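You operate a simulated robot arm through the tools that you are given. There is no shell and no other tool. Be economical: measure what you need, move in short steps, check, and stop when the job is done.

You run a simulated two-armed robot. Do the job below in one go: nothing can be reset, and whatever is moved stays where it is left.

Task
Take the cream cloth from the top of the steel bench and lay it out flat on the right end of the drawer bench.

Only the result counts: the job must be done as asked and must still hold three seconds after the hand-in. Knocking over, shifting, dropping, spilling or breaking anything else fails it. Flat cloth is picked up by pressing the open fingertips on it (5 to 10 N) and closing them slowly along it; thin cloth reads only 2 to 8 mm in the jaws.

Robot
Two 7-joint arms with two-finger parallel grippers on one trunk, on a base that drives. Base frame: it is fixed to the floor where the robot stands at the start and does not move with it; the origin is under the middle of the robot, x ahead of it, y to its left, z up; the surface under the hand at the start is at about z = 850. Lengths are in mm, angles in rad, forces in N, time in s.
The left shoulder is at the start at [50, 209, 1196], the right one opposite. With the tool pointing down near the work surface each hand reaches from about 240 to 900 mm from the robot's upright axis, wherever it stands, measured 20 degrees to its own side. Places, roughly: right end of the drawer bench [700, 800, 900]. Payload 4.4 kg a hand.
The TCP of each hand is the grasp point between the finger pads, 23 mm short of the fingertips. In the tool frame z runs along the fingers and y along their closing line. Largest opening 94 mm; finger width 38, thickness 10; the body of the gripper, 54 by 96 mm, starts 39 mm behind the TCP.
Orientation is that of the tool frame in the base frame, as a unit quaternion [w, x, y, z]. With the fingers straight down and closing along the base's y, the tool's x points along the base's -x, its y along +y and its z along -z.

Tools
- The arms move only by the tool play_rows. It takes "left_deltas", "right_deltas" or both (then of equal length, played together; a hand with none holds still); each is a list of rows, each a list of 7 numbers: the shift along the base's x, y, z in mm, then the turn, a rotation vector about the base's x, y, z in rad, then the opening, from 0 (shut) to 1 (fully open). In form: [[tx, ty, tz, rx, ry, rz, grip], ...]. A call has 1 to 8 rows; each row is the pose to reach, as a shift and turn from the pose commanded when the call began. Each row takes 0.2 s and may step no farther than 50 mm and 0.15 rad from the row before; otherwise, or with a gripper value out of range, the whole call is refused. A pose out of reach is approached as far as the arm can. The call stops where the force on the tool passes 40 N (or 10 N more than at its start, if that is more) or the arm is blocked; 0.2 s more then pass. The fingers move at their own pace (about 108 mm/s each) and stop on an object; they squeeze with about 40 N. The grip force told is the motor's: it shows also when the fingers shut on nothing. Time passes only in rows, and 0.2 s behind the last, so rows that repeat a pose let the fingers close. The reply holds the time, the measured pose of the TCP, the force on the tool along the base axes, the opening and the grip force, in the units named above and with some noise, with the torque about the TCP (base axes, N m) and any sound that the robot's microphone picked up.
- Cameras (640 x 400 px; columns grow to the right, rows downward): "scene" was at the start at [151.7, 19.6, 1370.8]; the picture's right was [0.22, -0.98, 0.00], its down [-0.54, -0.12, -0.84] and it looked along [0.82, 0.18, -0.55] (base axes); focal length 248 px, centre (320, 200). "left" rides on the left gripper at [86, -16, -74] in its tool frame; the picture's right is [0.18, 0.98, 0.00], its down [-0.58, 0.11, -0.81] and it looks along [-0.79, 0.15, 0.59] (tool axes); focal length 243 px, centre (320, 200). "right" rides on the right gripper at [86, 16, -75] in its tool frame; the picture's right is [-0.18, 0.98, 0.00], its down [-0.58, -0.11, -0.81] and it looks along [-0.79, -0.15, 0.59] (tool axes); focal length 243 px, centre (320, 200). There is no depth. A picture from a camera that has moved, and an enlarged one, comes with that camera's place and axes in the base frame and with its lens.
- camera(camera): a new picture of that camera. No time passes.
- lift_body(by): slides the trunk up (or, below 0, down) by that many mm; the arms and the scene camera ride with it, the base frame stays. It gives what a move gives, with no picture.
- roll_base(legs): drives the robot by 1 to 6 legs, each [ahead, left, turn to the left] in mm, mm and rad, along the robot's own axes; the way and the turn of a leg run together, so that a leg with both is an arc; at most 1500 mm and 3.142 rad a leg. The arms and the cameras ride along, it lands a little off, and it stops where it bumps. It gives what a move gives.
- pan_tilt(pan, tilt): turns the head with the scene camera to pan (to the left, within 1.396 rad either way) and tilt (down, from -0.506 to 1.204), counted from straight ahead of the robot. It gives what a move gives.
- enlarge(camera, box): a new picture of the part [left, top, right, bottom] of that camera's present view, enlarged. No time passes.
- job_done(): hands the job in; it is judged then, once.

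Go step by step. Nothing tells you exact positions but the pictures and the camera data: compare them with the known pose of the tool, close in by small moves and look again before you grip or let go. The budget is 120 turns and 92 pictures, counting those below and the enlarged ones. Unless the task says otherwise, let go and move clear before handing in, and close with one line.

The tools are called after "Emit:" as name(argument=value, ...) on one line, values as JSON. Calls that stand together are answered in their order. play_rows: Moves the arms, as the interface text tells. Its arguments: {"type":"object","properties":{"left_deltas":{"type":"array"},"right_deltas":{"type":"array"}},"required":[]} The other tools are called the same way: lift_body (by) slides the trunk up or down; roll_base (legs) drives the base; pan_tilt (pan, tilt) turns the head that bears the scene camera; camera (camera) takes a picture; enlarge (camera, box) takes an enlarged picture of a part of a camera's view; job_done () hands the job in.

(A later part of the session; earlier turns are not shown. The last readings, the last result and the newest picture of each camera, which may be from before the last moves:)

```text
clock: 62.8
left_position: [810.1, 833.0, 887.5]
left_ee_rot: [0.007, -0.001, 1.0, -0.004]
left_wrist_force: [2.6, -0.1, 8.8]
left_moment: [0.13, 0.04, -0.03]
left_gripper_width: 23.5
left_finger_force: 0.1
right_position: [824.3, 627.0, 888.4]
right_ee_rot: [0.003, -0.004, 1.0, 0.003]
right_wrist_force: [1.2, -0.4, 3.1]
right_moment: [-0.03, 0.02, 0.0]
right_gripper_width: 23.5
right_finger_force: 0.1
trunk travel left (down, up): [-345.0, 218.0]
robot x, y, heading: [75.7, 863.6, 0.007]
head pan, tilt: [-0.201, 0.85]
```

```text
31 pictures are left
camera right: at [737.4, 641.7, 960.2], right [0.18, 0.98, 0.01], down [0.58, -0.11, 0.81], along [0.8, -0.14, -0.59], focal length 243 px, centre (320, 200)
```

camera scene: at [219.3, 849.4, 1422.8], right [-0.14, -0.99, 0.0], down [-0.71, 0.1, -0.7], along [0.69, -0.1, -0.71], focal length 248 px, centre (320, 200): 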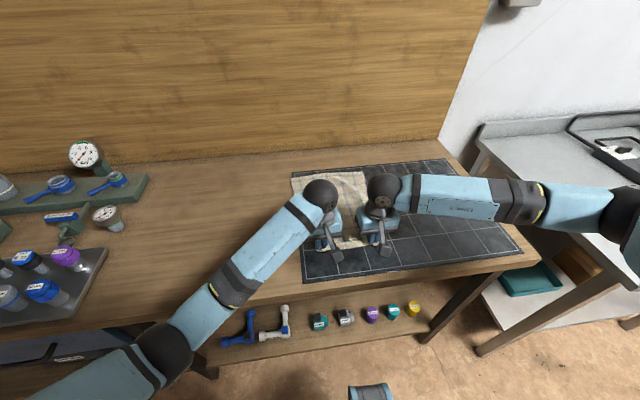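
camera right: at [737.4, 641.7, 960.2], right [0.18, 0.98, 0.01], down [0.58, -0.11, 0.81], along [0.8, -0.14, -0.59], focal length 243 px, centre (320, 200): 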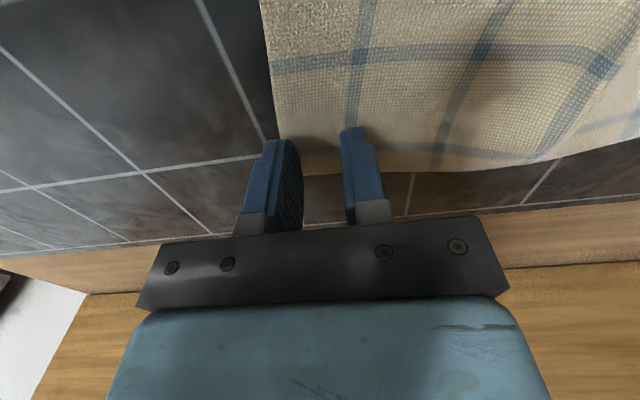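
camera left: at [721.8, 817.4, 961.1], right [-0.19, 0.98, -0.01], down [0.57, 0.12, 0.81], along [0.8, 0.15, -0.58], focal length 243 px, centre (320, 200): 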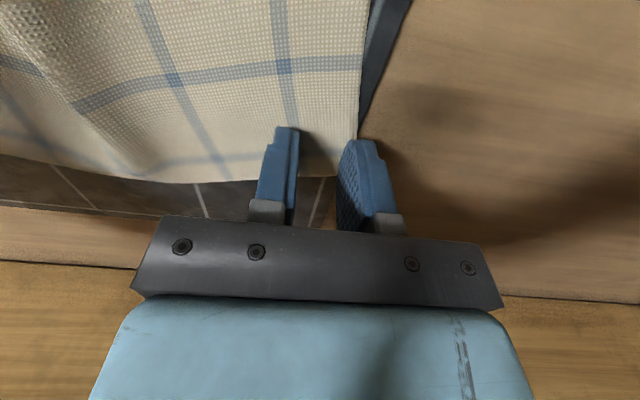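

The fingers straddle each corner right at the side edges, which is what I wanted. Closing slowly.

Emit:
play_rows(left_deltas=[[0, 0, 0, 0, 0, 0, 0.25], [0, 0, 0, 0, 0, 0, 0.21], [0, 0, 0, 0, 0, 0, 0.17], [0, 0, 0, 0, 0, 0, 0.13], [0, 0, 0, 0, 0, 0, 0.09], [0, 0, 0, 0, 0, 0, 0.05], [0, 0, 0, 0, 0, 0, 0], [0, 0, 0, 0, 0, 0, 0]], right_deltas=[[0, 0, -1, 0, 0, 0, 0.25], [0, 0, -1, 0, 0, 0, 0.21], [0, 0, -1, 0, 0, 0, 0.17], [0, 0, -1, 0, 0, 0, 0.13], [0, 0, -1, 0, 0, 0, 0.09], [0, 0, -1, 0, 0, 0, 0.05], [0, 0, -1, 0, 0, 0, 0], [0, 0, -1, 0, 0, 0, 0]])

Emit:
play_rows(left_deltas=[[0, -1, 5, 0, 0, 0, 0], [0, -2, 20, 0, 0, 0, 0], [0, -3, 50, 0, 0, 0, 0]], right_deltas=[[0, 1, 5, 0, 0, 0, 0], [0, 2, 20, 0, 0, 0, 0], [0, 3, 50, 0, 0, 0, 0]])

Emit:
camera(camera="left")

Emit:
camera(camera="right")

```text
clock: 64.6
left_position: [809.3, 834.1, 886.7]
left_ee_rot: [0.007, -0.003, 1.0, -0.004]
left_wrist_force: [1.5, 7.3, 16.0]
left_moment: [0.23, 0.14, -0.1]
left_gripper_width: 0.0
left_finger_force: 40.1
right_position: [823.6, 629.4, 887.8]
right_ee_rot: [0.004, -0.005, 1.0, 0.002]
right_wrist_force: [1.2, -1.6, 3.5]
right_moment: [-0.02, 0.03, -0.01]
right_gripper_width: 2.0
right_finger_force: 40.0
trunk travel left (down, up): [-345.0, 218.0]
robot x, y, heading: [77.0, 857.3, 0.004]
head pan, tilt: [-0.201, 0.85]
```

```text
clock: 65.4
left_position: [807.9, 828.8, 936.0]
left_ee_rot: [0.006, -0.002, 1.0, -0.004]
left_wrist_force: [-0.7, 0.0, 1.0]
left_moment: [0.01, -0.03, 0.01]
left_gripper_width: 0.2
left_finger_force: 39.7
right_position: [822.2, 628.2, 938.0]
right_ee_rot: [0.003, -0.004, 1.0, 0.003]
right_wrist_force: [-0.8, -0.1, 0.1]
right_moment: [0.02, -0.05, 0.0]
right_gripper_width: 1.9
right_finger_force: 40.2
trunk travel left (down, up): [-345.0, 218.0]
robot x, y, heading: [75.5, 861.0, 0.002]
head pan, tilt: [-0.201, 0.85]
```

```text
30 pictures are left
camera left: at [720.1, 813.7, 1009.6], right [-0.19, 0.98, -0.01], down [0.57, 0.12, 0.81], along [0.8, 0.15, -0.58], focal length 243 px, centre (320, 200)
```

left: 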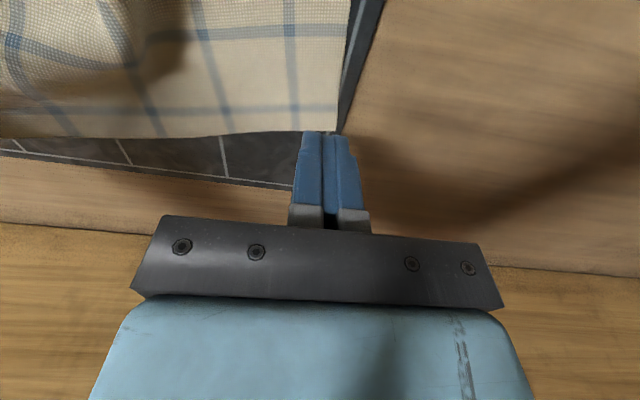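

```text
29 pictures are left
camera right: at [736.2, 643.0, 1009.6], right [0.17, 0.98, 0.0], down [0.58, -0.11, 0.81], along [0.8, -0.14, -0.59], focal length 243 px, centre (320, 200)
```

right: 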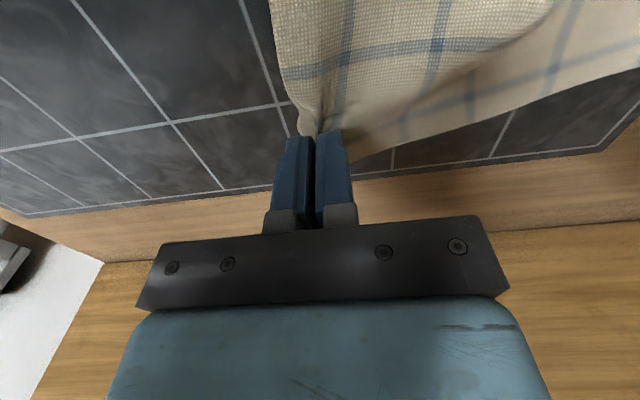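

The right hand holds its corner neatly but the left slipped off. I'll retry the left about 9 mm further inward.

Emit:
play_rows(left_deltas=[[4, -9, 0, 0, 0, 0, 0.25], [4, -9, -30, 0, 0, 0, 0.25], [4, -9, -46, 0, 0, 0, 0.25], [4, -9, -49, 0, 0, 0, 0.25]])

Emit:
camera(camera="left")

```text
clock: 66.4
left_position: [813.4, 820.7, 887.8]
left_ee_rot: [0.006, -0.002, 1.0, -0.004]
left_wrist_force: [2.7, 0.9, 8.5]
left_moment: [0.16, 0.03, -0.03]
left_gripper_width: 23.5
left_finger_force: 0.1
right_position: [822.9, 628.8, 937.5]
right_ee_rot: [0.003, -0.004, 1.0, 0.002]
right_wrist_force: [0.3, -0.2, 0.5]
right_moment: [0.04, 0.01, -0.01]
right_gripper_width: 2.1
right_finger_force: 40.0
trunk travel left (down, up): [-345.0, 218.0]
robot x, y, heading: [77.8, 859.8, 0.007]
head pan, tilt: [-0.201, 0.85]
```

```text
28 pictures are left
camera left: at [725.5, 805.3, 961.1], right [-0.19, 0.98, -0.01], down [0.57, 0.12, 0.81], along [0.8, 0.15, -0.58], focal length 243 px, centre (320, 200)
```

left: 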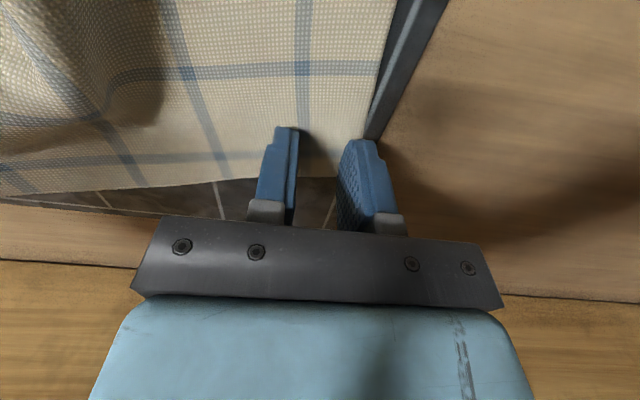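

Now the outer finger is fully on the cloth. Closing and lifting the left level with the right.

Emit:
play_rows(left_deltas=[[0, 0, 0, 0, 0, 0, 0.21], [0, 0, 0, 0, 0, 0, 0.17], [0, 0, 0, 0, 0, 0, 0.13], [0, 0, 0, 0, 0, 0, 0.09], [0, 0, 0, 0, 0, 0, 0.05], [0, 0, 0, 0, 0, 0, 0], [0, 0, 0, 0, 0, 0, 0], [0, 0, 20, 0, 0, 0, 0]])

Emit:
play_rows(left_deltas=[[0, 0, 30, 0, 0, 0, 0]])

Emit:
camera(camera="left")

```text
clock: 68.2
left_position: [812.9, 822.0, 906.3]
left_ee_rot: [0.005, -0.001, 1.0, -0.004]
left_wrist_force: [-0.3, 0.8, 0.3]
left_moment: [-0.04, -0.02, 0.05]
left_gripper_width: 0.0
left_finger_force: 39.8
right_position: [822.8, 629.3, 935.9]
right_ee_rot: [0.002, -0.005, 1.0, 0.002]
right_wrist_force: [0.0, -0.6, -0.1]
right_moment: [0.04, 0.0, -0.06]
right_gripper_width: 2.0
right_finger_force: 40.1
trunk travel left (down, up): [-345.0, 218.0]
robot x, y, heading: [78.2, 862.0, 0.008]
head pan, tilt: [-0.201, 0.85]
```

```text
clock: 68.6
left_position: [811.2, 823.1, 937.6]
left_ee_rot: [0.007, -0.002, 1.0, -0.004]
left_wrist_force: [0.0, 0.6, 0.3]
left_moment: [-0.02, -0.01, 0.01]
left_gripper_width: 0.0
left_finger_force: 39.8
right_position: [823.6, 629.0, 937.4]
right_ee_rot: [0.003, -0.003, 1.0, 0.002]
right_wrist_force: [-0.8, 0.2, 0.4]
right_moment: [0.02, 0.03, -0.04]
right_gripper_width: 2.0
right_finger_force: 39.8
trunk travel left (down, up): [-345.0, 218.0]
robot x, y, heading: [77.5, 862.2, 0.006]
head pan, tilt: [-0.201, 0.85]
```

```text
27 pictures are left
camera left: at [723.7, 806.8, 1011.1], right [-0.19, 0.98, -0.01], down [0.57, 0.12, 0.81], along [0.8, 0.15, -0.58], focal length 243 px, centre (320, 200)
```

left: 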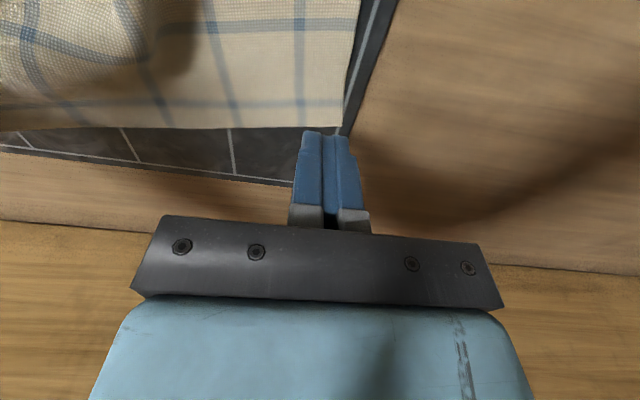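

The left missed again. I'll use a wider opening, further inside, with a bit more pressure.

Emit:
play_rows(left_deltas=[[-6, -13, 0, 0, 0, 0, 0.35], [-6, -13, -30, 0, 0, 0, 0.35], [-6, -13, -47, 0, 0, 0, 0.35], [-6, -13, -51, 0, 0, 0, 0.35]])

Emit:
play_rows(left_deltas=[[0, 0, -0.3, 0, 0, 0, 0.3], [0, 0, -0.3, 0, 0, 0, 0.25], [0, 0, -0.3, 0, 0, 0, 0.2], [0, 0, -0.3, 0, 0, 0, 0.15], [0, 0, -0.3, 0, 0, 0, 0.1], [0, 0, -0.3, 0, 0, 0, 0.05], [0, 0, -0.3, 0, 0, 0, 0], [0, 0, -0.3, 0, 0, 0, 0]])

Emit:
camera(camera="left")

```text
clock: 69.6
left_position: [807.1, 807.1, 888.3]
left_ee_rot: [0.007, -0.002, 1.0, -0.004]
left_wrist_force: [-0.4, -0.2, 5.0]
left_moment: [0.1, 0.08, 0.02]
left_gripper_width: 32.7
left_finger_force: 0.1
right_position: [821.7, 628.4, 937.6]
right_ee_rot: [0.002, -0.004, 1.0, 0.002]
right_wrist_force: [0.6, 0.3, 0.1]
right_moment: [0.02, 0.0, -0.01]
right_gripper_width: 2.0
right_finger_force: 40.5
trunk travel left (down, up): [-345.0, 218.0]
robot x, y, heading: [73.9, 859.8, 0.004]
head pan, tilt: [-0.201, 0.85]
```

```text
clock: 71.4
left_position: [804.9, 809.7, 887.1]
left_ee_rot: [0.006, -0.003, 1.0, -0.005]
left_wrist_force: [3.3, 5.0, 9.9]
left_moment: [0.22, 0.04, -0.08]
left_gripper_width: 0.1
left_finger_force: 39.8
right_position: [822.5, 630.1, 939.2]
right_ee_rot: [0.003, -0.004, 1.0, 0.002]
right_wrist_force: [-0.9, -0.3, -0.4]
right_moment: [0.0, 0.01, 0.0]
right_gripper_width: 1.9
right_finger_force: 39.4
trunk travel left (down, up): [-345.0, 218.0]
robot x, y, heading: [78.1, 859.9, 0.004]
head pan, tilt: [-0.201, 0.85]
```

```text
26 pictures are left
camera left: at [718.5, 793.2, 961.2], right [-0.19, 0.98, -0.01], down [0.57, 0.12, 0.81], along [0.8, 0.15, -0.58], focal length 243 px, centre (320, 200)
```

left: 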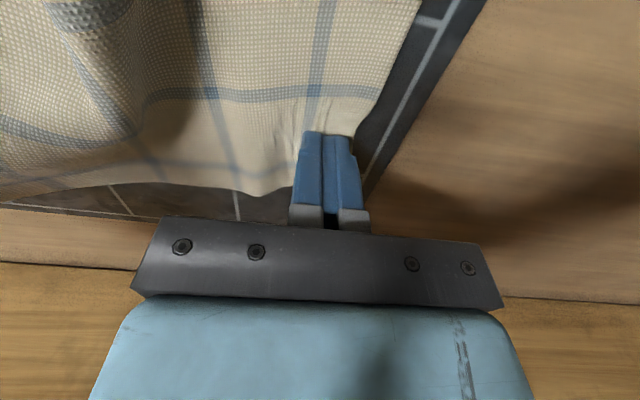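

The left hand closed without pinching: it has a 0.010 rad tilt, so only the outer finger presses. I'll lift, level the hand, and retry.

Emit:
play_rows(left_deltas=[[0, 0, 10, 0, 0, 0, 0], [4, 4, 20, 0.012, 0.014, 0, 0.3], [4, 4, 20, 0.012, 0.014, 0, 0.3], [4, 4, 5, 0.012, 0.014, 0, 0.3], [4, 4, 1, 0.012, 0.014, 0, 0.3], [4, 4, -1, 0.012, 0.014, 0, 0.3]])

Emit:
camera(camera="left")

```text
clock: 72.8
left_position: [810.5, 811.5, 887.3]
left_ee_rot: [0.001, -0.001, 1.0, 0.002]
left_wrist_force: [2.9, 2.2, 12.9]
left_moment: [0.09, -0.07, -0.02]
left_gripper_width: 28.4
left_finger_force: 0.0
right_position: [822.9, 629.3, 938.9]
right_ee_rot: [0.004, -0.004, 1.0, 0.001]
right_wrist_force: [0.3, -0.2, -0.2]
right_moment: [-0.04, -0.05, 0.03]
right_gripper_width: 2.1
right_finger_force: 39.9
trunk travel left (down, up): [-345.0, 218.0]
robot x, y, heading: [74.5, 859.4, 0.004]
head pan, tilt: [-0.201, 0.85]
```

```text
25 pictures are left
camera left: at [723.8, 795.3, 961.7], right [-0.19, 0.98, 0.0], down [0.58, 0.11, 0.81], along [0.79, 0.15, -0.59], focal length 243 px, centre (320, 200)
```

left: 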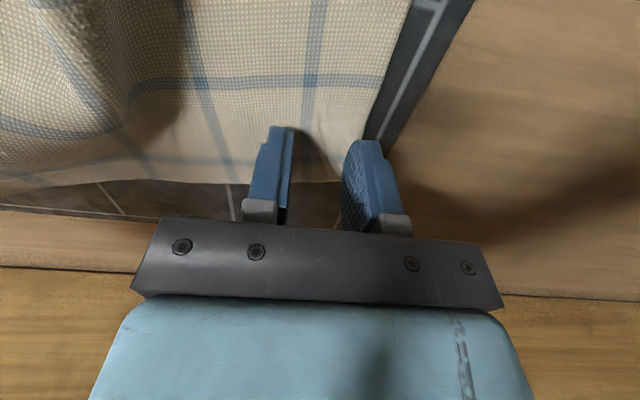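

Contact is now balanced between both fingers. Closing.

Emit:
play_rows(left_deltas=[[0, 0, 0, 0, 0, 0, 0.25], [0, 0, 0, 0, 0, 0, 0.2], [0, 0, 0, 0, 0, 0, 0.15], [0, 0, 0, 0, 0, 0, 0.1], [0, 0, 0, 0, 0, 0, 0.05], [0, 0, 0, 0, 0, 0, 0], [0, 0, 0, 0, 0, 0, 0]])

Emit:
play_rows(left_deltas=[[0, 0, 10, 0, 0, 0, 0], [0, 0, 30, 0, 0, 0, 0], [0, 0, 50, 0, 0, 0, 0]])

Emit:
camera(camera="left")

```text
clock: 74.4
left_position: [809.1, 812.2, 887.6]
left_ee_rot: [0.001, -0.002, 1.0, 0.001]
left_wrist_force: [6.0, 2.9, 26.3]
left_moment: [0.13, -0.16, -0.08]
left_gripper_width: 2.3
left_finger_force: 39.8
right_position: [822.4, 629.9, 939.1]
right_ee_rot: [0.004, -0.004, 1.0, 0.002]
right_wrist_force: [0.0, 0.2, -0.2]
right_moment: [0.04, 0.03, -0.06]
right_gripper_width: 2.1
right_finger_force: 40.1
trunk travel left (down, up): [-345.0, 218.0]
robot x, y, heading: [76.4, 860.0, 0.006]
head pan, tilt: [-0.201, 0.85]
```

```text
clock: 75.2
left_position: [811.5, 811.9, 934.6]
left_ee_rot: [-0.002, -0.001, 1.0, 0.002]
left_wrist_force: [0.1, -0.6, 0.1]
left_moment: [0.03, -0.01, 0.01]
left_gripper_width: 2.0
left_finger_force: 39.5
right_position: [823.9, 628.6, 936.1]
right_ee_rot: [0.003, -0.004, 1.0, 0.001]
right_wrist_force: [-1.0, -0.8, 0.3]
right_moment: [0.02, -0.02, 0.01]
right_gripper_width: 1.8
right_finger_force: 40.6
trunk travel left (down, up): [-345.0, 218.0]
robot x, y, heading: [79.2, 865.1, 0.007]
head pan, tilt: [-0.201, 0.85]
```

```text
24 pictures are left
camera left: at [723.9, 795.0, 1009.1], right [-0.19, 0.98, 0.01], down [0.58, 0.11, 0.8], along [0.79, 0.15, -0.59], focal length 243 px, centre (320, 200)
```

left: 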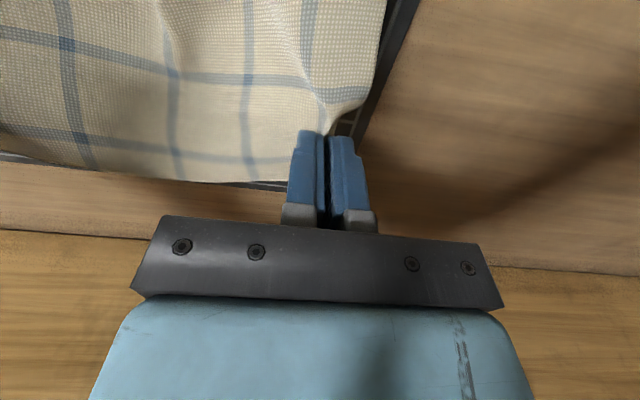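

The left corner is held too. Lifting both so that the cloth hangs and unfolds.

Emit:
play_rows(left_deltas=[[-5, 2, 25, 0, 0, 0, 0], [-15, 2, 55, 0, 0, 0, 0], [-35, 2, 85, 0, 0, 0, 0], [-60, 2, 110, 0, 0, 0, 0], [-90, 2, 135, 0, 0, 0, 0], [-120, 2, 150, 0, 0, 0, 0]], right_deltas=[[-7, 0, 25, 0, 0, 0, 0], [-20, 0, 55, 0, 0, 0, 0], [-44, 0, 85, 0, 0, 0, 0], [-70, 0, 110, 0, 0, 0, 0], [-101, 0, 135, 0, 0, 0, 0], [-131, 0, 150, 0, 0, 0, 0]])

Emit:
lift_body(by=130)

Emit:
play_rows(left_deltas=[[-30, 0, 0, 0, 0, 0, 0], [-65, 0, 0, 0, 0, 0, 0], [-100, 0, 0, 0, 0, 0, 0], [-130, 0, 0, 0, 0, 0, 0], [-130, 0, 0, 0, 0, 0, 0], [-130, 0, 0, 0, 0, 0, 0]], right_deltas=[[-30, 0, 0, 0, 0, 0, 0], [-65, 0, 0, 0, 0, 0, 0], [-100, 0, 0, 0, 0, 0, 0], [-130, 0, 0, 0, 0, 0, 0], [-130, 0, 0, 0, 0, 0, 0], [-130, 0, 0, 0, 0, 0, 0]])

Emit:
camera(camera="scene")

```text
clock: 76.6
left_position: [689.2, 814.5, 1087.3]
left_ee_rot: [-0.001, -0.003, 1.0, 0.003]
left_wrist_force: [1.0, 0.9, -0.7]
left_moment: [-0.02, -0.01, 0.01]
left_gripper_width: 2.5
left_finger_force: 39.9
right_position: [691.9, 629.7, 1085.8]
right_ee_rot: [0.004, -0.005, 1.0, 0.002]
right_wrist_force: [-0.3, 0.6, 0.3]
right_moment: [0.03, -0.02, -0.01]
right_gripper_width: 2.2
right_finger_force: 39.6
trunk travel left (down, up): [-345.0, 218.0]
robot x, y, heading: [77.2, 860.5, 0.008]
head pan, tilt: [-0.201, 0.85]
```

```text
clock: 78.2
left_position: [691.3, 813.2, 1216.4]
left_ee_rot: [-0.001, -0.001, 1.0, 0.002]
left_wrist_force: [0.1, 0.6, -0.4]
left_moment: [-0.02, -0.01, 0.03]
left_gripper_width: 2.6
left_finger_force: 39.9
right_position: [693.1, 629.8, 1214.9]
right_ee_rot: [0.004, -0.005, 1.0, 0.002]
right_wrist_force: [0.4, 1.3, 0.3]
right_moment: [0.05, -0.01, -0.01]
right_gripper_width: 2.3
right_finger_force: 39.6
trunk travel left (down, up): [-475.0, 88.0]
robot x, y, heading: [74.8, 858.6, 0.005]
head pan, tilt: [-0.201, 0.85]
```

```text
clock: 79.6
left_position: [559.4, 813.7, 1215.8]
left_ee_rot: [-0.001, -0.001, 1.0, 0.002]
left_wrist_force: [-0.2, 0.2, -0.2]
left_moment: [-0.04, 0.02, -0.02]
left_gripper_width: 2.4
left_finger_force: 40.0
right_position: [562.4, 631.9, 1215.8]
right_ee_rot: [0.003, -0.006, 1.0, 0.003]
right_wrist_force: [0.4, 0.6, -0.1]
right_moment: [0.04, 0.01, 0.04]
right_gripper_width: 2.0
right_finger_force: 39.9
trunk travel left (down, up): [-475.0, 88.0]
robot x, y, heading: [76.5, 856.5, 0.004]
head pan, tilt: [-0.201, 0.85]
```

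```text
23 pictures are left
camera scene: at [218.9, 845.2, 1548.3], right [-0.19, -0.98, 0.0], down [-0.74, 0.15, -0.66], along [0.65, -0.13, -0.75], focal length 248 px, centre (320, 200)
```

scene: 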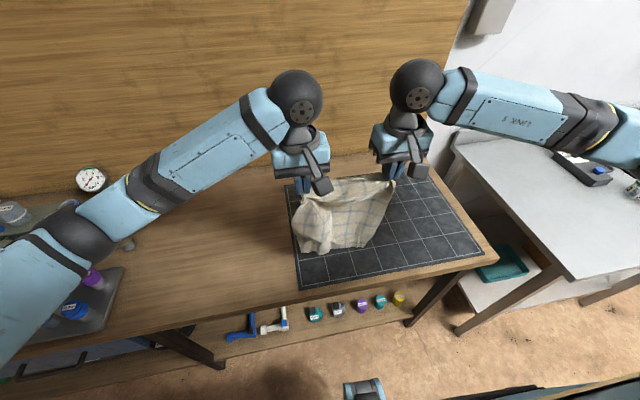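

Emit:
enlarge(camera="scene", box=[270, 150, 430, 270])

```text
3.33 times, centred on (350, 210) of scene
camera zoom: at [218.9, 845.2, 1548.3], right [-0.19, -0.98, 0.0], down [-0.74, 0.15, -0.66], along [0.65, -0.13, -0.75], focal length 826 px, centre (220, 167)
```

zoom: 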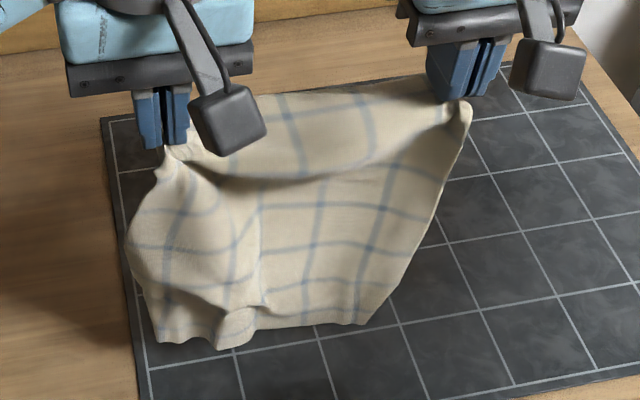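

The cloth hangs with slack along the top and a slight fold at the lower left. I'll spread the hands a little and give it a gentle shake.

Emit:
play_rows(left_deltas=[[0, 6, 0, 0, 0, 0, 0], [0, 10, 30, 0, 0, 0, 0], [0, 10, 0, 0, 0, 0, 0], [0, 10, 40, 0, 0, 0, 0], [0, 10, 0, 0, 0, 0, 0], [0, 10, 40, 0, 0, 0, 0], [0, 10, 10, 0, 0, 0, 0], [0, 10, 10, 0, 0, 0, 0]], right_deltas=[[0, -6, 0, 0, 0, 0, 0], [0, -10, 30, 0, 0, 0, 0], [0, -10, 0, 0, 0, 0, 0], [0, -10, 40, 0, 0, 0, 0], [0, -10, 0, 0, 0, 0, 0], [0, -10, 40, 0, 0, 0, 0], [0, -10, 10, 0, 0, 0, 0], [0, -10, 10, 0, 0, 0, 0]])

Emit:
enlarge(camera="scene", box=[270, 150, 430, 270])

```text
clock: 81.4
left_position: [560.8, 821.6, 1227.2]
left_ee_rot: [-0.001, -0.001, 1.0, 0.002]
left_wrist_force: [0.3, -22.6, 0.1]
left_moment: [-0.54, -0.01, -0.22]
left_gripper_width: 2.7
left_finger_force: 39.7
right_position: [563.8, 620.1, 1224.9]
right_ee_rot: [0.003, -0.005, 1.0, 0.002]
right_wrist_force: [-0.3, 22.7, -0.1]
right_moment: [0.57, -0.01, 0.26]
right_gripper_width: 1.8
right_finger_force: 40.2
trunk travel left (down, up): [-475.0, 88.0]
robot x, y, heading: [76.2, 866.1, 0.005]
head pan, tilt: [-0.201, 0.85]
```

```text
3.33 times, centred on (350, 210) of scene
camera zoom: at [219.4, 845.0, 1548.3], right [-0.19, -0.98, 0.0], down [-0.74, 0.15, -0.66], along [0.65, -0.13, -0.75], focal length 826 px, centre (220, 167)
```

zoom: 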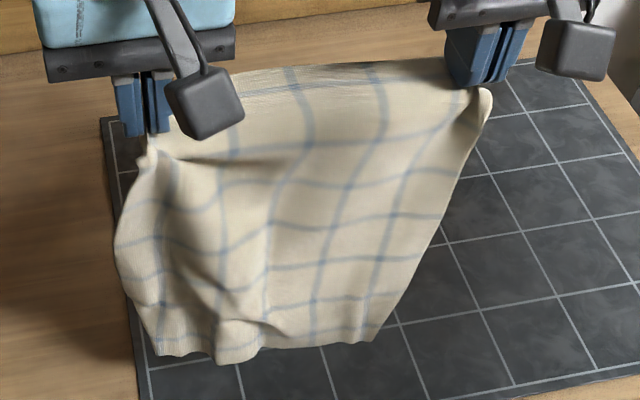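

The cloth is taut and nearly unfolded. I'll ease the tension a little, lower until the near hem touches, then lay it away from me.

Emit:
play_rows(left_deltas=[[0, -2, 0, 0, 0, 0, 0]], right_deltas=[[0, 2, 0, 0, 0, 0, 0]])

Emit:
lift_body(by=-90)

Emit:
play_rows(left_deltas=[[10, 0, 0, 0, 0, 0, 0], [35, 0, 0, 0, 0, 0, 0], [65, 0, -6, 0, 0, 0, 0], [95, 0, -18, 0, 0, 0, 0], [125, 0, -36, 0, 0, 0, 0], [155, 0, -60, 0, 0, 0, 0], [182, 0, -90, 0, 0, 0, 0], [205, 0, -122, 0, 0, 0, 0]], right_deltas=[[10, 0, 0, 0, 0, 0, 0], [35, 0, 0, 0, 0, 0, 0], [65, 0, -6, 0, 0, 0, 0], [95, 0, -18, 0, 0, 0, 0], [125, 0, -36, 0, 0, 0, 0], [155, 0, -60, 0, 0, 0, 0], [182, 0, -90, 0, 0, 0, 0], [205, 0, -122, 0, 0, 0, 0]])

Emit:
enlarge(camera="scene", box=[230, 110, 440, 260])

```text
clock: 81.8
left_position: [560.4, 821.2, 1226.1]
left_ee_rot: [-0.003, -0.003, 1.0, 0.003]
left_wrist_force: [0.6, -14.9, -0.3]
left_moment: [-0.34, 0.01, -0.15]
left_gripper_width: 2.7
left_finger_force: 39.6
right_position: [564.8, 620.6, 1224.5]
right_ee_rot: [0.003, -0.005, 1.0, 0.001]
right_wrist_force: [-0.5, 14.8, -0.2]
right_moment: [0.36, 0.01, 0.17]
right_gripper_width: 2.2
right_finger_force: 39.8
trunk travel left (down, up): [-475.0, 88.0]
robot x, y, heading: [75.5, 861.4, 0.006]
head pan, tilt: [-0.201, 0.85]
```

```text
clock: 83.0
left_position: [559.7, 819.2, 1136.4]
left_ee_rot: [-0.001, -0.002, 1.0, 0.002]
left_wrist_force: [0.0, -13.1, -0.2]
left_moment: [-0.3, 0.02, -0.17]
left_gripper_width: 2.6
left_finger_force: 39.8
right_position: [563.7, 621.8, 1135.3]
right_ee_rot: [0.003, -0.004, 1.0, 0.003]
right_wrist_force: [0.0, 13.0, 0.5]
right_moment: [0.38, -0.03, 0.13]
right_gripper_width: 2.3
right_finger_force: 39.7
trunk travel left (down, up): [-385.0, 178.0]
robot x, y, heading: [78.8, 860.9, 0.007]
head pan, tilt: [-0.201, 0.85]
```

```text
clock: 84.8
left_position: [763.1, 821.7, 1012.0]
left_ee_rot: [-0.002, -0.001, 1.0, 0.001]
left_wrist_force: [1.0, -17.3, -0.1]
left_moment: [-0.41, -0.01, -0.18]
left_gripper_width: 2.3
left_finger_force: 40.3
right_position: [769.6, 621.6, 1013.0]
right_ee_rot: [0.002, -0.005, 1.0, 0.003]
right_wrist_force: [-0.3, 17.3, 0.2]
right_moment: [0.47, 0.02, 0.16]
right_gripper_width: 2.1
right_finger_force: 40.1
trunk travel left (down, up): [-385.0, 178.0]
robot x, y, heading: [78.1, 855.8, 0.004]
head pan, tilt: [-0.201, 0.85]
```

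```text
2.67 times, centred on (335, 185) of scene
camera zoom: at [221.0, 844.8, 1458.1], right [-0.19, -0.98, 0.0], down [-0.74, 0.15, -0.66], along [0.65, -0.13, -0.75], focal length 661 px, centre (280, 240)
```

zoom: 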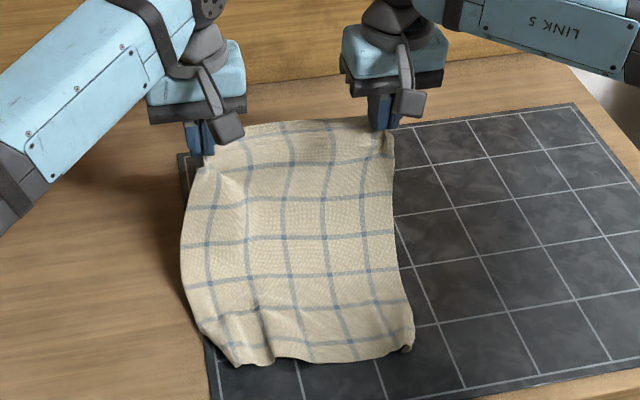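

It's laying out nicely. Finishing the descent, with a little extra drag to straighten the near edge.

Emit:
play_rows(left_deltas=[[18, 0, -25, 0, 0, 0, 0], [32, 0, -50, 0, 0, 0, 0], [44, 0, -75, 0, 0, 0, 0], [52, 0, -95, 0, 0, 0, 0], [58, 0, -108, 0, 0, 0, 0], [66, 0, -114, 0, 0, 0, 0], [72, 0, -117, 0, 0, 0, 0]], right_deltas=[[18, 0, -25, 0, 0, 0, 0], [32, 0, -50, 0, 0, 0, 0], [44, 0, -75, 0, 0, 0, 0], [52, 0, -95, 0, 0, 0, 0], [58, 0, -108, 0, 0, 0, 0], [66, 0, -114, 0, 0, 0, 0], [72, 0, -117, 0, 0, 0, 0]])

Emit:
enlarge(camera="scene", box=[230, 110, 440, 260])

Emit:
camera(camera="right")

```text
clock: 86.4
left_position: [837.5, 822.4, 897.2]
left_ee_rot: [0.0, -0.002, 1.0, 0.002]
left_wrist_force: [0.2, -14.0, -0.6]
left_moment: [-0.35, -0.02, -0.17]
left_gripper_width: 2.4
left_finger_force: 40.5
right_position: [840.0, 622.4, 896.2]
right_ee_rot: [0.003, -0.004, 1.0, 0.002]
right_wrist_force: [0.0, 13.8, -0.2]
right_moment: [0.33, 0.06, 0.16]
right_gripper_width: 1.9
right_finger_force: 40.1
trunk travel left (down, up): [-385.0, 178.0]
robot x, y, heading: [77.0, 859.2, 0.005]
head pan, tilt: [-0.201, 0.85]
```

```text
2.67 times, centred on (335, 185) of scene
camera zoom: at [219.1, 844.9, 1458.2], right [-0.19, -0.98, 0.0], down [-0.74, 0.15, -0.66], along [0.65, -0.13, -0.75], focal length 661 px, centre (280, 240)
```

zoom: 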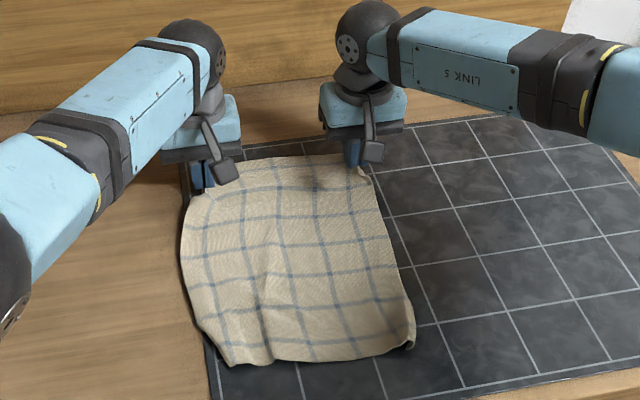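

```text
18 pictures are left
camera right: at [753.4, 635.4, 967.9], right [0.18, 0.98, 0.01], down [0.58, -0.11, 0.81], along [0.8, -0.14, -0.59], focal length 243 px, centre (320, 200)
```

right: 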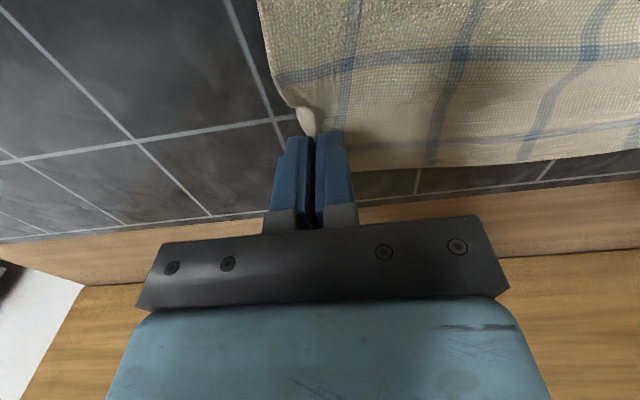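

Nearly perfect. I'll release with the fingertips just above the mat, opening so that the corners drop outward, and then rise.

Emit:
play_rows(left_deltas=[[0, -1, -2, 0, 0, 0, 0], [0, -1, -3, 0, 0, 0, 0.08], [0, -1, -3, 0, 0, 0, 0.18], [0, -1, -3, 0, 0, 0, 0.28], [0, -1, -3, 0, 0, 0, 0.32], [0, -1, 10, 0, 0, 0, 0.32], [0, -1, 40, 0, 0, 0, 0.32], [0, -1, 85, 0, 0, 0, 0.32]], right_deltas=[[0, 1, -2, 0, 0, 0, 0], [0, 1, -3, 0, 0, 0, 0.08], [0, 1, -3, 0, 0, 0, 0.18], [0, 1, -3, 0, 0, 0, 0.28], [0, 1, -3, 0, 0, 0, 0.32], [0, 1, 10, 0, 0, 0, 0.32], [0, 1, 40, 0, 0, 0, 0.32], [0, 1, 85, 0, 0, 0, 0.32]])

Emit:
play_rows(left_deltas=[[-10, 40, 20, 0, 0, 0, 0.32], [-20, 80, 40, 0, 0, 0, 0.32], [-50, 110, 60, 0, 0, 0, 0.32], [-80, 140, 60, 0, 0, 0, 0.32], [-120, 165, 60, 0, 0, 0, 0.32], [-160, 190, 60, 0, 0, 0, 0.32]], right_deltas=[[-10, -40, 20, 0, 0, 0, 0.32], [-20, -80, 40, 0, 0, 0, 0.32], [-50, -110, 60, 0, 0, 0, 0.32], [-80, -140, 60, 0, 0, 0, 0.32], [-120, -165, 60, 0, 0, 0, 0.32], [-160, -190, 60, 0, 0, 0, 0.32]])

Emit:
enlarge(camera="scene", box=[275, 130, 395, 260])

```text
clock: 88.2
left_position: [836.0, 819.6, 983.3]
left_ee_rot: [0.001, -0.002, 1.0, 0.002]
left_wrist_force: [-0.1, 0.0, -0.8]
left_moment: [0.03, -0.03, -0.02]
left_gripper_width: 30.1
left_finger_force: 0.0
right_position: [837.2, 622.3, 980.2]
right_ee_rot: [0.003, -0.005, 1.0, 0.002]
right_wrist_force: [-0.2, 0.4, 0.4]
right_moment: [0.02, -0.01, -0.02]
right_gripper_width: 29.8
right_finger_force: 0.2
trunk travel left (down, up): [-385.0, 178.0]
robot x, y, heading: [78.9, 863.0, 0.007]
head pan, tilt: [-0.201, 0.85]
```

```text
clock: 89.6
left_position: [673.5, 1010.2, 1043.4]
left_ee_rot: [-0.001, -0.002, 1.0, 0.002]
left_wrist_force: [-0.2, 0.0, -0.1]
left_moment: [-0.03, -0.02, 0.03]
left_gripper_width: 30.1
left_finger_force: 0.1
right_position: [676.0, 432.8, 1041.7]
right_ee_rot: [0.004, -0.004, 1.0, 0.002]
right_wrist_force: [-0.2, 1.2, 1.0]
right_moment: [-0.02, 0.0, 0.0]
right_gripper_width: 30.1
right_finger_force: 0.0
trunk travel left (down, up): [-385.0, 178.0]
robot x, y, heading: [72.0, 858.8, 0.003]
head pan, tilt: [-0.201, 0.85]
```

```text
3.08 times, centred on (335, 195) of scene
camera zoom: at [216.2, 845.8, 1458.7], right [-0.19, -0.98, 0.0], down [-0.74, 0.15, -0.66], along [0.65, -0.13, -0.75], focal length 763 px, centre (274, 215)
```

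zoom: 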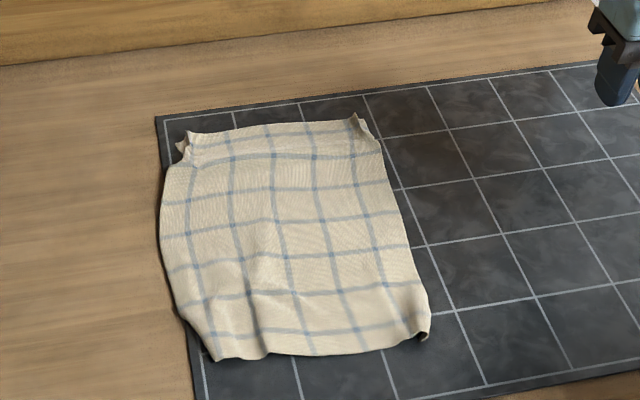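

The cloth lies flat apart from small puckers where the fingers held the far corners, and a slight tuck at the near-left. I'll spread the puckers by pressing fingers on both sides of each and opening.

Emit:
play_rows(left_deltas=[[30, -25, -5, 0, 0, 0, 0.22], [60, -55, -15, 0, 0, 0, 0.22], [90, -85, -25, 0, 0, 0, 0.22], [115, -115, -40, 0, 0, 0, 0.22], [140, -145, -60, 0, 0, 0, 0.22], [160, -175, -80, 0, 0, 0, 0.22], [170, -194, -105, 0, 0, 0, 0.22]], right_deltas=[[30, 25, -5, 0, 0, 0, 0.22], [60, 55, -15, 0, 0, 0, 0.22], [90, 85, -25, 0, 0, 0, 0.22], [115, 115, -40, 0, 0, 0, 0.22], [140, 145, -60, 0, 0, 0, 0.22], [160, 175, -80, 0, 0, 0, 0.22], [168, 189, -105, 0, 0, 0, 0.22]])

Emit:
camera(camera="left")

Emit:
camera(camera="right")

```text
clock: 91.2
left_position: [845.8, 814.9, 936.6]
left_ee_rot: [0.0, -0.001, 1.0, 0.002]
left_wrist_force: [0.0, 0.5, -1.1]
left_moment: [0.01, -0.02, -0.02]
left_gripper_width: 20.6
left_finger_force: 0.0
right_position: [851.0, 620.6, 934.8]
right_ee_rot: [0.002, -0.003, 1.0, 0.003]
right_wrist_force: [0.0, -0.5, 0.4]
right_moment: [0.01, -0.01, -0.03]
right_gripper_width: 20.7
right_finger_force: 0.0
trunk travel left (down, up): [-385.0, 178.0]
robot x, y, heading: [75.9, 860.0, 0.008]
head pan, tilt: [-0.201, 0.85]
```

```text
16 pictures are left
camera left: at [759.1, 798.9, 1011.0], right [-0.19, 0.98, 0.01], down [0.58, 0.11, 0.81], along [0.79, 0.15, -0.59], focal length 243 px, centre (320, 200)
```

left: 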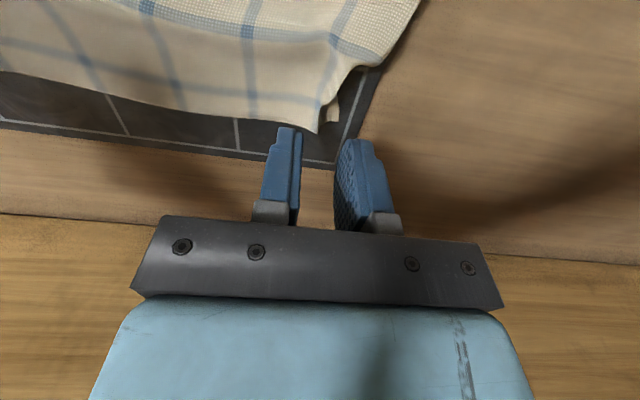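

```text
15 pictures are left
camera right: at [764.0, 634.9, 1007.5], right [0.18, 0.98, 0.01], down [0.58, -0.11, 0.81], along [0.8, -0.14, -0.59], focal length 243 px, centre (320, 200)
```

right: 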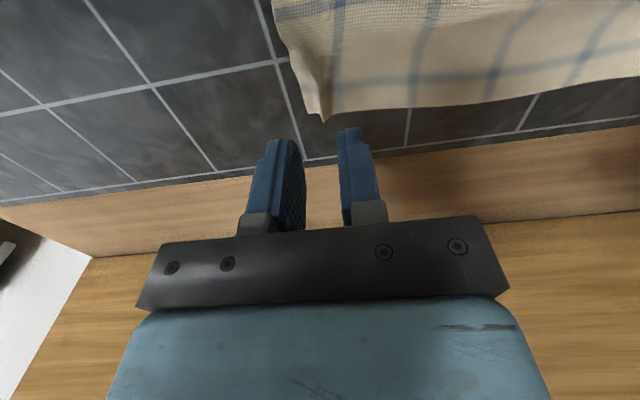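

The ridges sit between the fingers at y≈818 and 620. Pressing down and opening.

Emit:
play_rows(left_deltas=[[0, 3, -25, 0, 0, 0, 0.22], [0, 3, -42, 0, 0, 0, 0.22], [0, 3, -48, 0, 0, 0, 0.22], [0, 3, -50, 0, 0, 0, 0.22]], right_deltas=[[-5, 0, -25, 0, 0, 0, 0.22], [-5, 0, -42, 0, 0, 0, 0.22], [-5, 0, -47, 0, 0, 0, 0.22], [-5, 0, -48, 0, 0, 0, 0.22]])

Emit:
play_rows(left_deltas=[[0, 0, 0, 0, 0, 0, 0.28], [0, 0, 0, 0, 0, 0, 0.34], [0, 0, 0, 0, 0, 0, 0.4], [0, 0, 0, 0, 0, 0, 0.46], [0, 0, 0, 0, 0, 0, 0.52], [0, 0, 15, 0, 0, 0, 0.52], [0, 0, 50, 0, 0, 0, 0.52]], right_deltas=[[0, 0, 0, 0, 0, 0, 0.28], [0, 0, 0, 0, 0, 0, 0.34], [0, 0, 0, 0, 0, 0, 0.4], [0, 0, 0, 0, 0, 0, 0.46], [0, 0, 0, 0, 0, 0, 0.52], [0, 0, 15, 0, 0, 0, 0.52], [0, 0, 50, 0, 0, 0, 0.52]])

Emit:
camera(camera="left")

Emit:
camera(camera="right")

```text
clock: 92.2
left_position: [837.3, 821.9, 894.6]
left_ee_rot: [-0.001, -0.002, 1.0, 0.002]
left_wrist_force: [0.4, 0.5, -0.8]
left_moment: [0.0, 0.03, 0.0]
left_gripper_width: 20.4
left_finger_force: 0.1
left hand out of reach, approached as far as the arm can: row 1, 2, 3, 4
right_position: [844.2, 622.9, 887.8]
right_ee_rot: [0.003, -0.004, 1.0, 0.001]
right_wrist_force: [0.4, -0.5, 3.2]
right_moment: [-0.02, -0.04, -0.01]
right_gripper_width: 20.6
right_finger_force: 0.0
trunk travel left (down, up): [-385.0, 178.0]
robot x, y, heading: [78.1, 857.4, 0.001]
head pan, tilt: [-0.201, 0.85]
```

```text
clock: 93.8
left_position: [836.2, 824.1, 946.9]
left_ee_rot: [-0.002, -0.002, 1.0, 0.002]
left_wrist_force: [-0.4, -0.2, 1.4]
left_moment: [0.0, -0.01, 0.0]
left_gripper_width: 48.7
left_finger_force: 0.1
right_position: [841.0, 621.9, 938.3]
right_ee_rot: [0.004, -0.005, 1.0, 0.002]
right_wrist_force: [-0.3, 1.2, -0.6]
right_moment: [-0.02, 0.01, 0.01]
right_gripper_width: 49.0
right_finger_force: 0.0
trunk travel left (down, up): [-385.0, 178.0]
robot x, y, heading: [76.9, 859.0, 0.003]
head pan, tilt: [-0.201, 0.85]
```

```text
14 pictures are left
camera left: at [749.7, 807.0, 1021.4], right [-0.19, 0.98, 0.0], down [0.58, 0.11, 0.81], along [0.79, 0.15, -0.59], focal length 243 px, centre (320, 200)
```

left: 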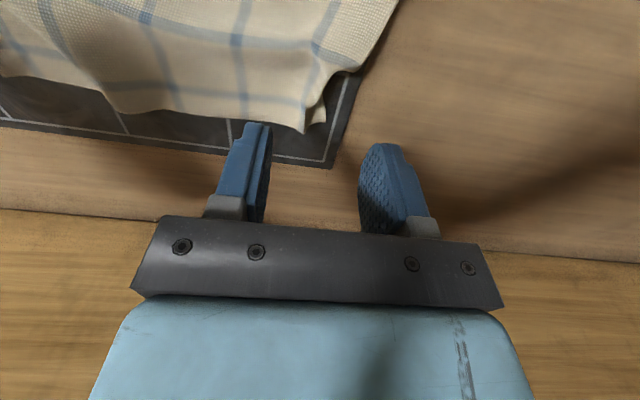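

```text
13 pictures are left
camera right: at [753.7, 635.1, 1009.3], right [0.18, 0.98, 0.01], down [0.58, -0.11, 0.81], along [0.8, -0.14, -0.59], focal length 243 px, centre (320, 200)
```

right: 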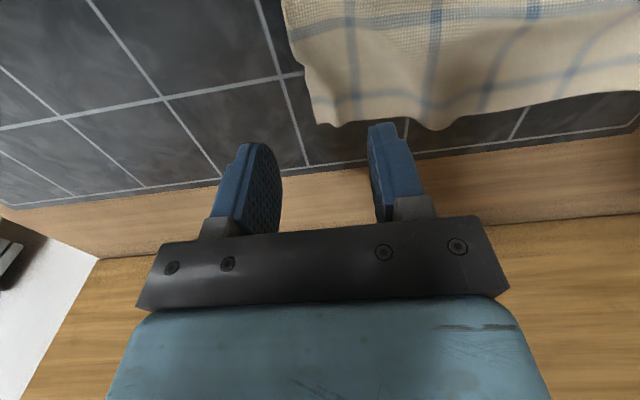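

The right corner improved, while the left was out of reach. I'll lower the trunk 30 mm to gain reach and repeat on the left, smoothing the small wave on the right at the same time.

Emit:
lift_body(by=-30)

Emit:
play_rows(left_deltas=[[4, -3, 0, 0, 0, 0, 0.25], [8, -3, 0, 0, 0, 0, 0.25], [8, -3, -15, 0, 0, 0, 0.25], [8, -3, -26, 0, 0, 0, 0.25], [8, -3, -29, 0, 0, 0, 0.25]], right_deltas=[[0, 15, 5, 0, 0, 0, 0.3], [0, 30, 5, 0, 0, 0, 0.25], [0, 30, -10, 0, 0, 0, 0.25], [0, 30, -17, 0, 0, 0, 0.25], [0, 30, -20, 0, 0, 0, 0.25]])

```text
clock: 94.6
left_position: [837.5, 823.3, 916.2]
left_ee_rot: [0.0, -0.002, 1.0, 0.001]
left_wrist_force: [0.2, 0.5, -0.4]
left_moment: [-0.02, 0.01, 0.04]
left_gripper_width: 49.1
left_finger_force: 0.1
right_position: [840.7, 620.4, 906.9]
right_ee_rot: [0.003, -0.005, 1.0, 0.002]
right_wrist_force: [-0.4, 0.3, 1.2]
right_moment: [0.03, -0.02, 0.01]
right_gripper_width: 49.1
right_finger_force: 0.1
trunk travel left (down, up): [-355.0, 208.0]
robot x, y, heading: [79.9, 861.2, 0.009]
head pan, tilt: [-0.201, 0.85]
```

```text
clock: 95.8
left_position: [842.8, 820.7, 888.4]
left_ee_rot: [0.0, -0.002, 1.0, 0.002]
left_wrist_force: [1.4, -0.1, 0.9]
left_moment: [-0.03, -0.02, 0.0]
left_gripper_width: 23.6
left_finger_force: 0.1
right_position: [841.8, 651.3, 887.1]
right_ee_rot: [0.004, -0.004, 1.0, 0.002]
right_wrist_force: [0.9, -2.1, 12.7]
right_moment: [-0.25, -0.02, 0.03]
right_gripper_width: 23.7
right_finger_force: 0.2
trunk travel left (down, up): [-355.0, 208.0]
robot x, y, heading: [75.7, 859.5, 0.008]
head pan, tilt: [-0.201, 0.85]
```

Emit:
play_rows(left_deltas=[[0, 0, -2, 0, 0, 0, 0.25], [0, 0, -2, 0, 0, 0, 0.32], [0, 0, -2, 0, 0, 0, 0.39], [0, 0, -2, 0, 0, 0, 0.46], [0, 0, -2, 0, 0, 0, 0.53], [0, 0, -2, 0, 0, 0, 0.6], [0, 0, 15, 0, 0, 0, 0.6], [0, 0, 60, 0, 0, 0, 0.6]], right_deltas=[[0, 0, 0, 0, 0, 0, 0.25], [0, 0, 0, 0, 0, 0, 0.32], [0, 0, 0, 0, 0, 0, 0.39], [0, 0, 0, 0, 0, 0, 0.46], [0, 0, 0, 0, 0, 0, 0.53], [0, 0, 0, 0, 0, 0, 0.6], [0, 0, 15, 0, 0, 0, 0.6], [0, 0, 60, 0, 0, 0, 0.6]])

Emit:
play_rows(left_deltas=[[-10, 40, 20, 0, 0, 0, 0.3], [-30, 80, 40, 0, 0, 0, 0.3], [-60, 110, 60, 0, 0, 0, 0.1], [-90, 140, 60, 0, 0, 0, 0], [-130, 165, 60, 0, 0, 0, 0], [-170, 190, 60, 0, 0, 0, 0]], right_deltas=[[-10, -40, 20, 0, 0, 0, 0.3], [-30, -80, 40, 0, 0, 0, 0.3], [-60, -110, 60, 0, 0, 0, 0.1], [-90, -140, 60, 0, 0, 0, 0], [-130, -165, 60, 0, 0, 0, 0], [-170, -190, 60, 0, 0, 0, 0]])

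Emit:
enlarge(camera="scene", box=[270, 110, 400, 260])

```text
clock: 97.6
left_position: [842.0, 821.0, 947.6]
left_ee_rot: [0.0, -0.002, 1.0, 0.001]
left_wrist_force: [-0.8, 1.7, -0.8]
left_moment: [0.0, -0.03, 0.0]
left_gripper_width: 56.3
left_finger_force: 0.0
right_position: [839.0, 652.9, 947.5]
right_ee_rot: [0.003, -0.004, 1.0, 0.001]
right_wrist_force: [-0.3, 1.1, -0.8]
right_moment: [0.02, 0.0, 0.01]
right_gripper_width: 56.4
right_finger_force: 0.1
trunk travel left (down, up): [-355.0, 208.0]
robot x, y, heading: [76.7, 864.0, 0.007]
head pan, tilt: [-0.201, 0.85]
```

```text
clock: 99.0
left_position: [670.7, 1013.1, 1007.8]
left_ee_rot: [-0.001, -0.002, 1.0, 0.002]
left_wrist_force: [-0.4, -0.3, 0.0]
left_moment: [-0.01, -0.01, -0.01]
left_gripper_width: 0.0
left_finger_force: 40.3
right_position: [668.2, 462.6, 1007.7]
right_ee_rot: [0.004, -0.005, 1.0, 0.001]
right_wrist_force: [-0.3, -0.2, 0.4]
right_moment: [0.0, -0.05, -0.01]
right_gripper_width: 0.2
right_finger_force: 40.1
trunk travel left (down, up): [-355.0, 208.0]
robot x, y, heading: [74.3, 860.5, 0.01]
head pan, tilt: [-0.201, 0.85]
```

```text
2.67 times, centred on (335, 185) of scene
camera zoom: at [216.7, 846.3, 1428.7], right [-0.19, -0.98, 0.0], down [-0.74, 0.15, -0.66], along [0.65, -0.13, -0.75], focal length 661 px, centre (280, 240)
```

zoom: 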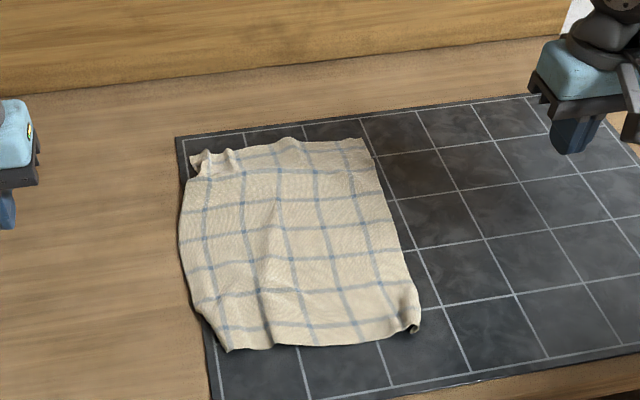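

The far-right corner is now clean, and a small ruffle is left at far-left. I'll iron it: press closed fingertips on both sides and drag outward.

Emit:
play_rows(left_deltas=[[30, -30, 0, 0, 0, 0, 0], [60, -60, 0, 0, 0, 0, 0], [90, -95, -10, 0, 0, 0, 0], [115, -130, -30, 0, 0, 0, 0], [140, -165, -50, 0, 0, 0, 0], [160, -198, -70, 0, 0, 0, 0], [164, -203, -110, 0, 0, 0, 0]], right_deltas=[[30, 28, 0, 0, 0, 0, 0], [60, 55, 0, 0, 0, 0, 0], [90, 85, -10, 0, 0, 0, 0], [115, 115, -30, 0, 0, 0, 0], [140, 145, -50, 0, 0, 0, 0], [160, 175, -70, 0, 0, 0, 0], [162, 177, -110, 0, 0, 0, 0]])

Emit:
play_rows(left_deltas=[[0, 0, -8, 0, 0, 0, 0], [0, 0, -11, 0, 0, 0, 0]], right_deltas=[[0, 0, -8, 0, 0, 0, 0], [0, 0, -11, 0, 0, 0, 0]])

```text
clock: 100.6
left_position: [840.2, 806.8, 897.1]
left_ee_rot: [-0.001, -0.001, 1.0, 0.002]
left_wrist_force: [-0.1, -0.1, -0.5]
left_moment: [0.01, -0.03, -0.01]
left_gripper_width: 0.1
left_finger_force: 40.0
right_position: [835.3, 636.6, 893.9]
right_ee_rot: [0.001, -0.004, 1.0, 0.003]
right_wrist_force: [0.2, -0.8, -1.1]
right_moment: [0.03, 0.01, 0.01]
right_gripper_width: 0.1
right_finger_force: 40.1
trunk travel left (down, up): [-355.0, 208.0]
robot x, y, heading: [78.3, 860.1, 0.004]
head pan, tilt: [-0.201, 0.85]
```

```text
clock: 101.2
left_position: [836.4, 807.2, 887.6]
left_ee_rot: [0.0, -0.001, 1.0, 0.002]
left_wrist_force: [0.1, 0.2, -0.3]
left_moment: [0.01, 0.0, 0.0]
left_gripper_width: 0.1
left_finger_force: 39.8
right_position: [833.4, 638.3, 888.1]
right_ee_rot: [0.004, -0.004, 1.0, 0.003]
right_wrist_force: [-0.9, 0.3, 13.1]
right_moment: [-0.02, 0.01, 0.0]
right_gripper_width: 0.0
right_finger_force: 40.5
trunk travel left (down, up): [-355.0, 208.0]
robot x, y, heading: [76.7, 860.8, 0.007]
head pan, tilt: [-0.201, 0.85]
```

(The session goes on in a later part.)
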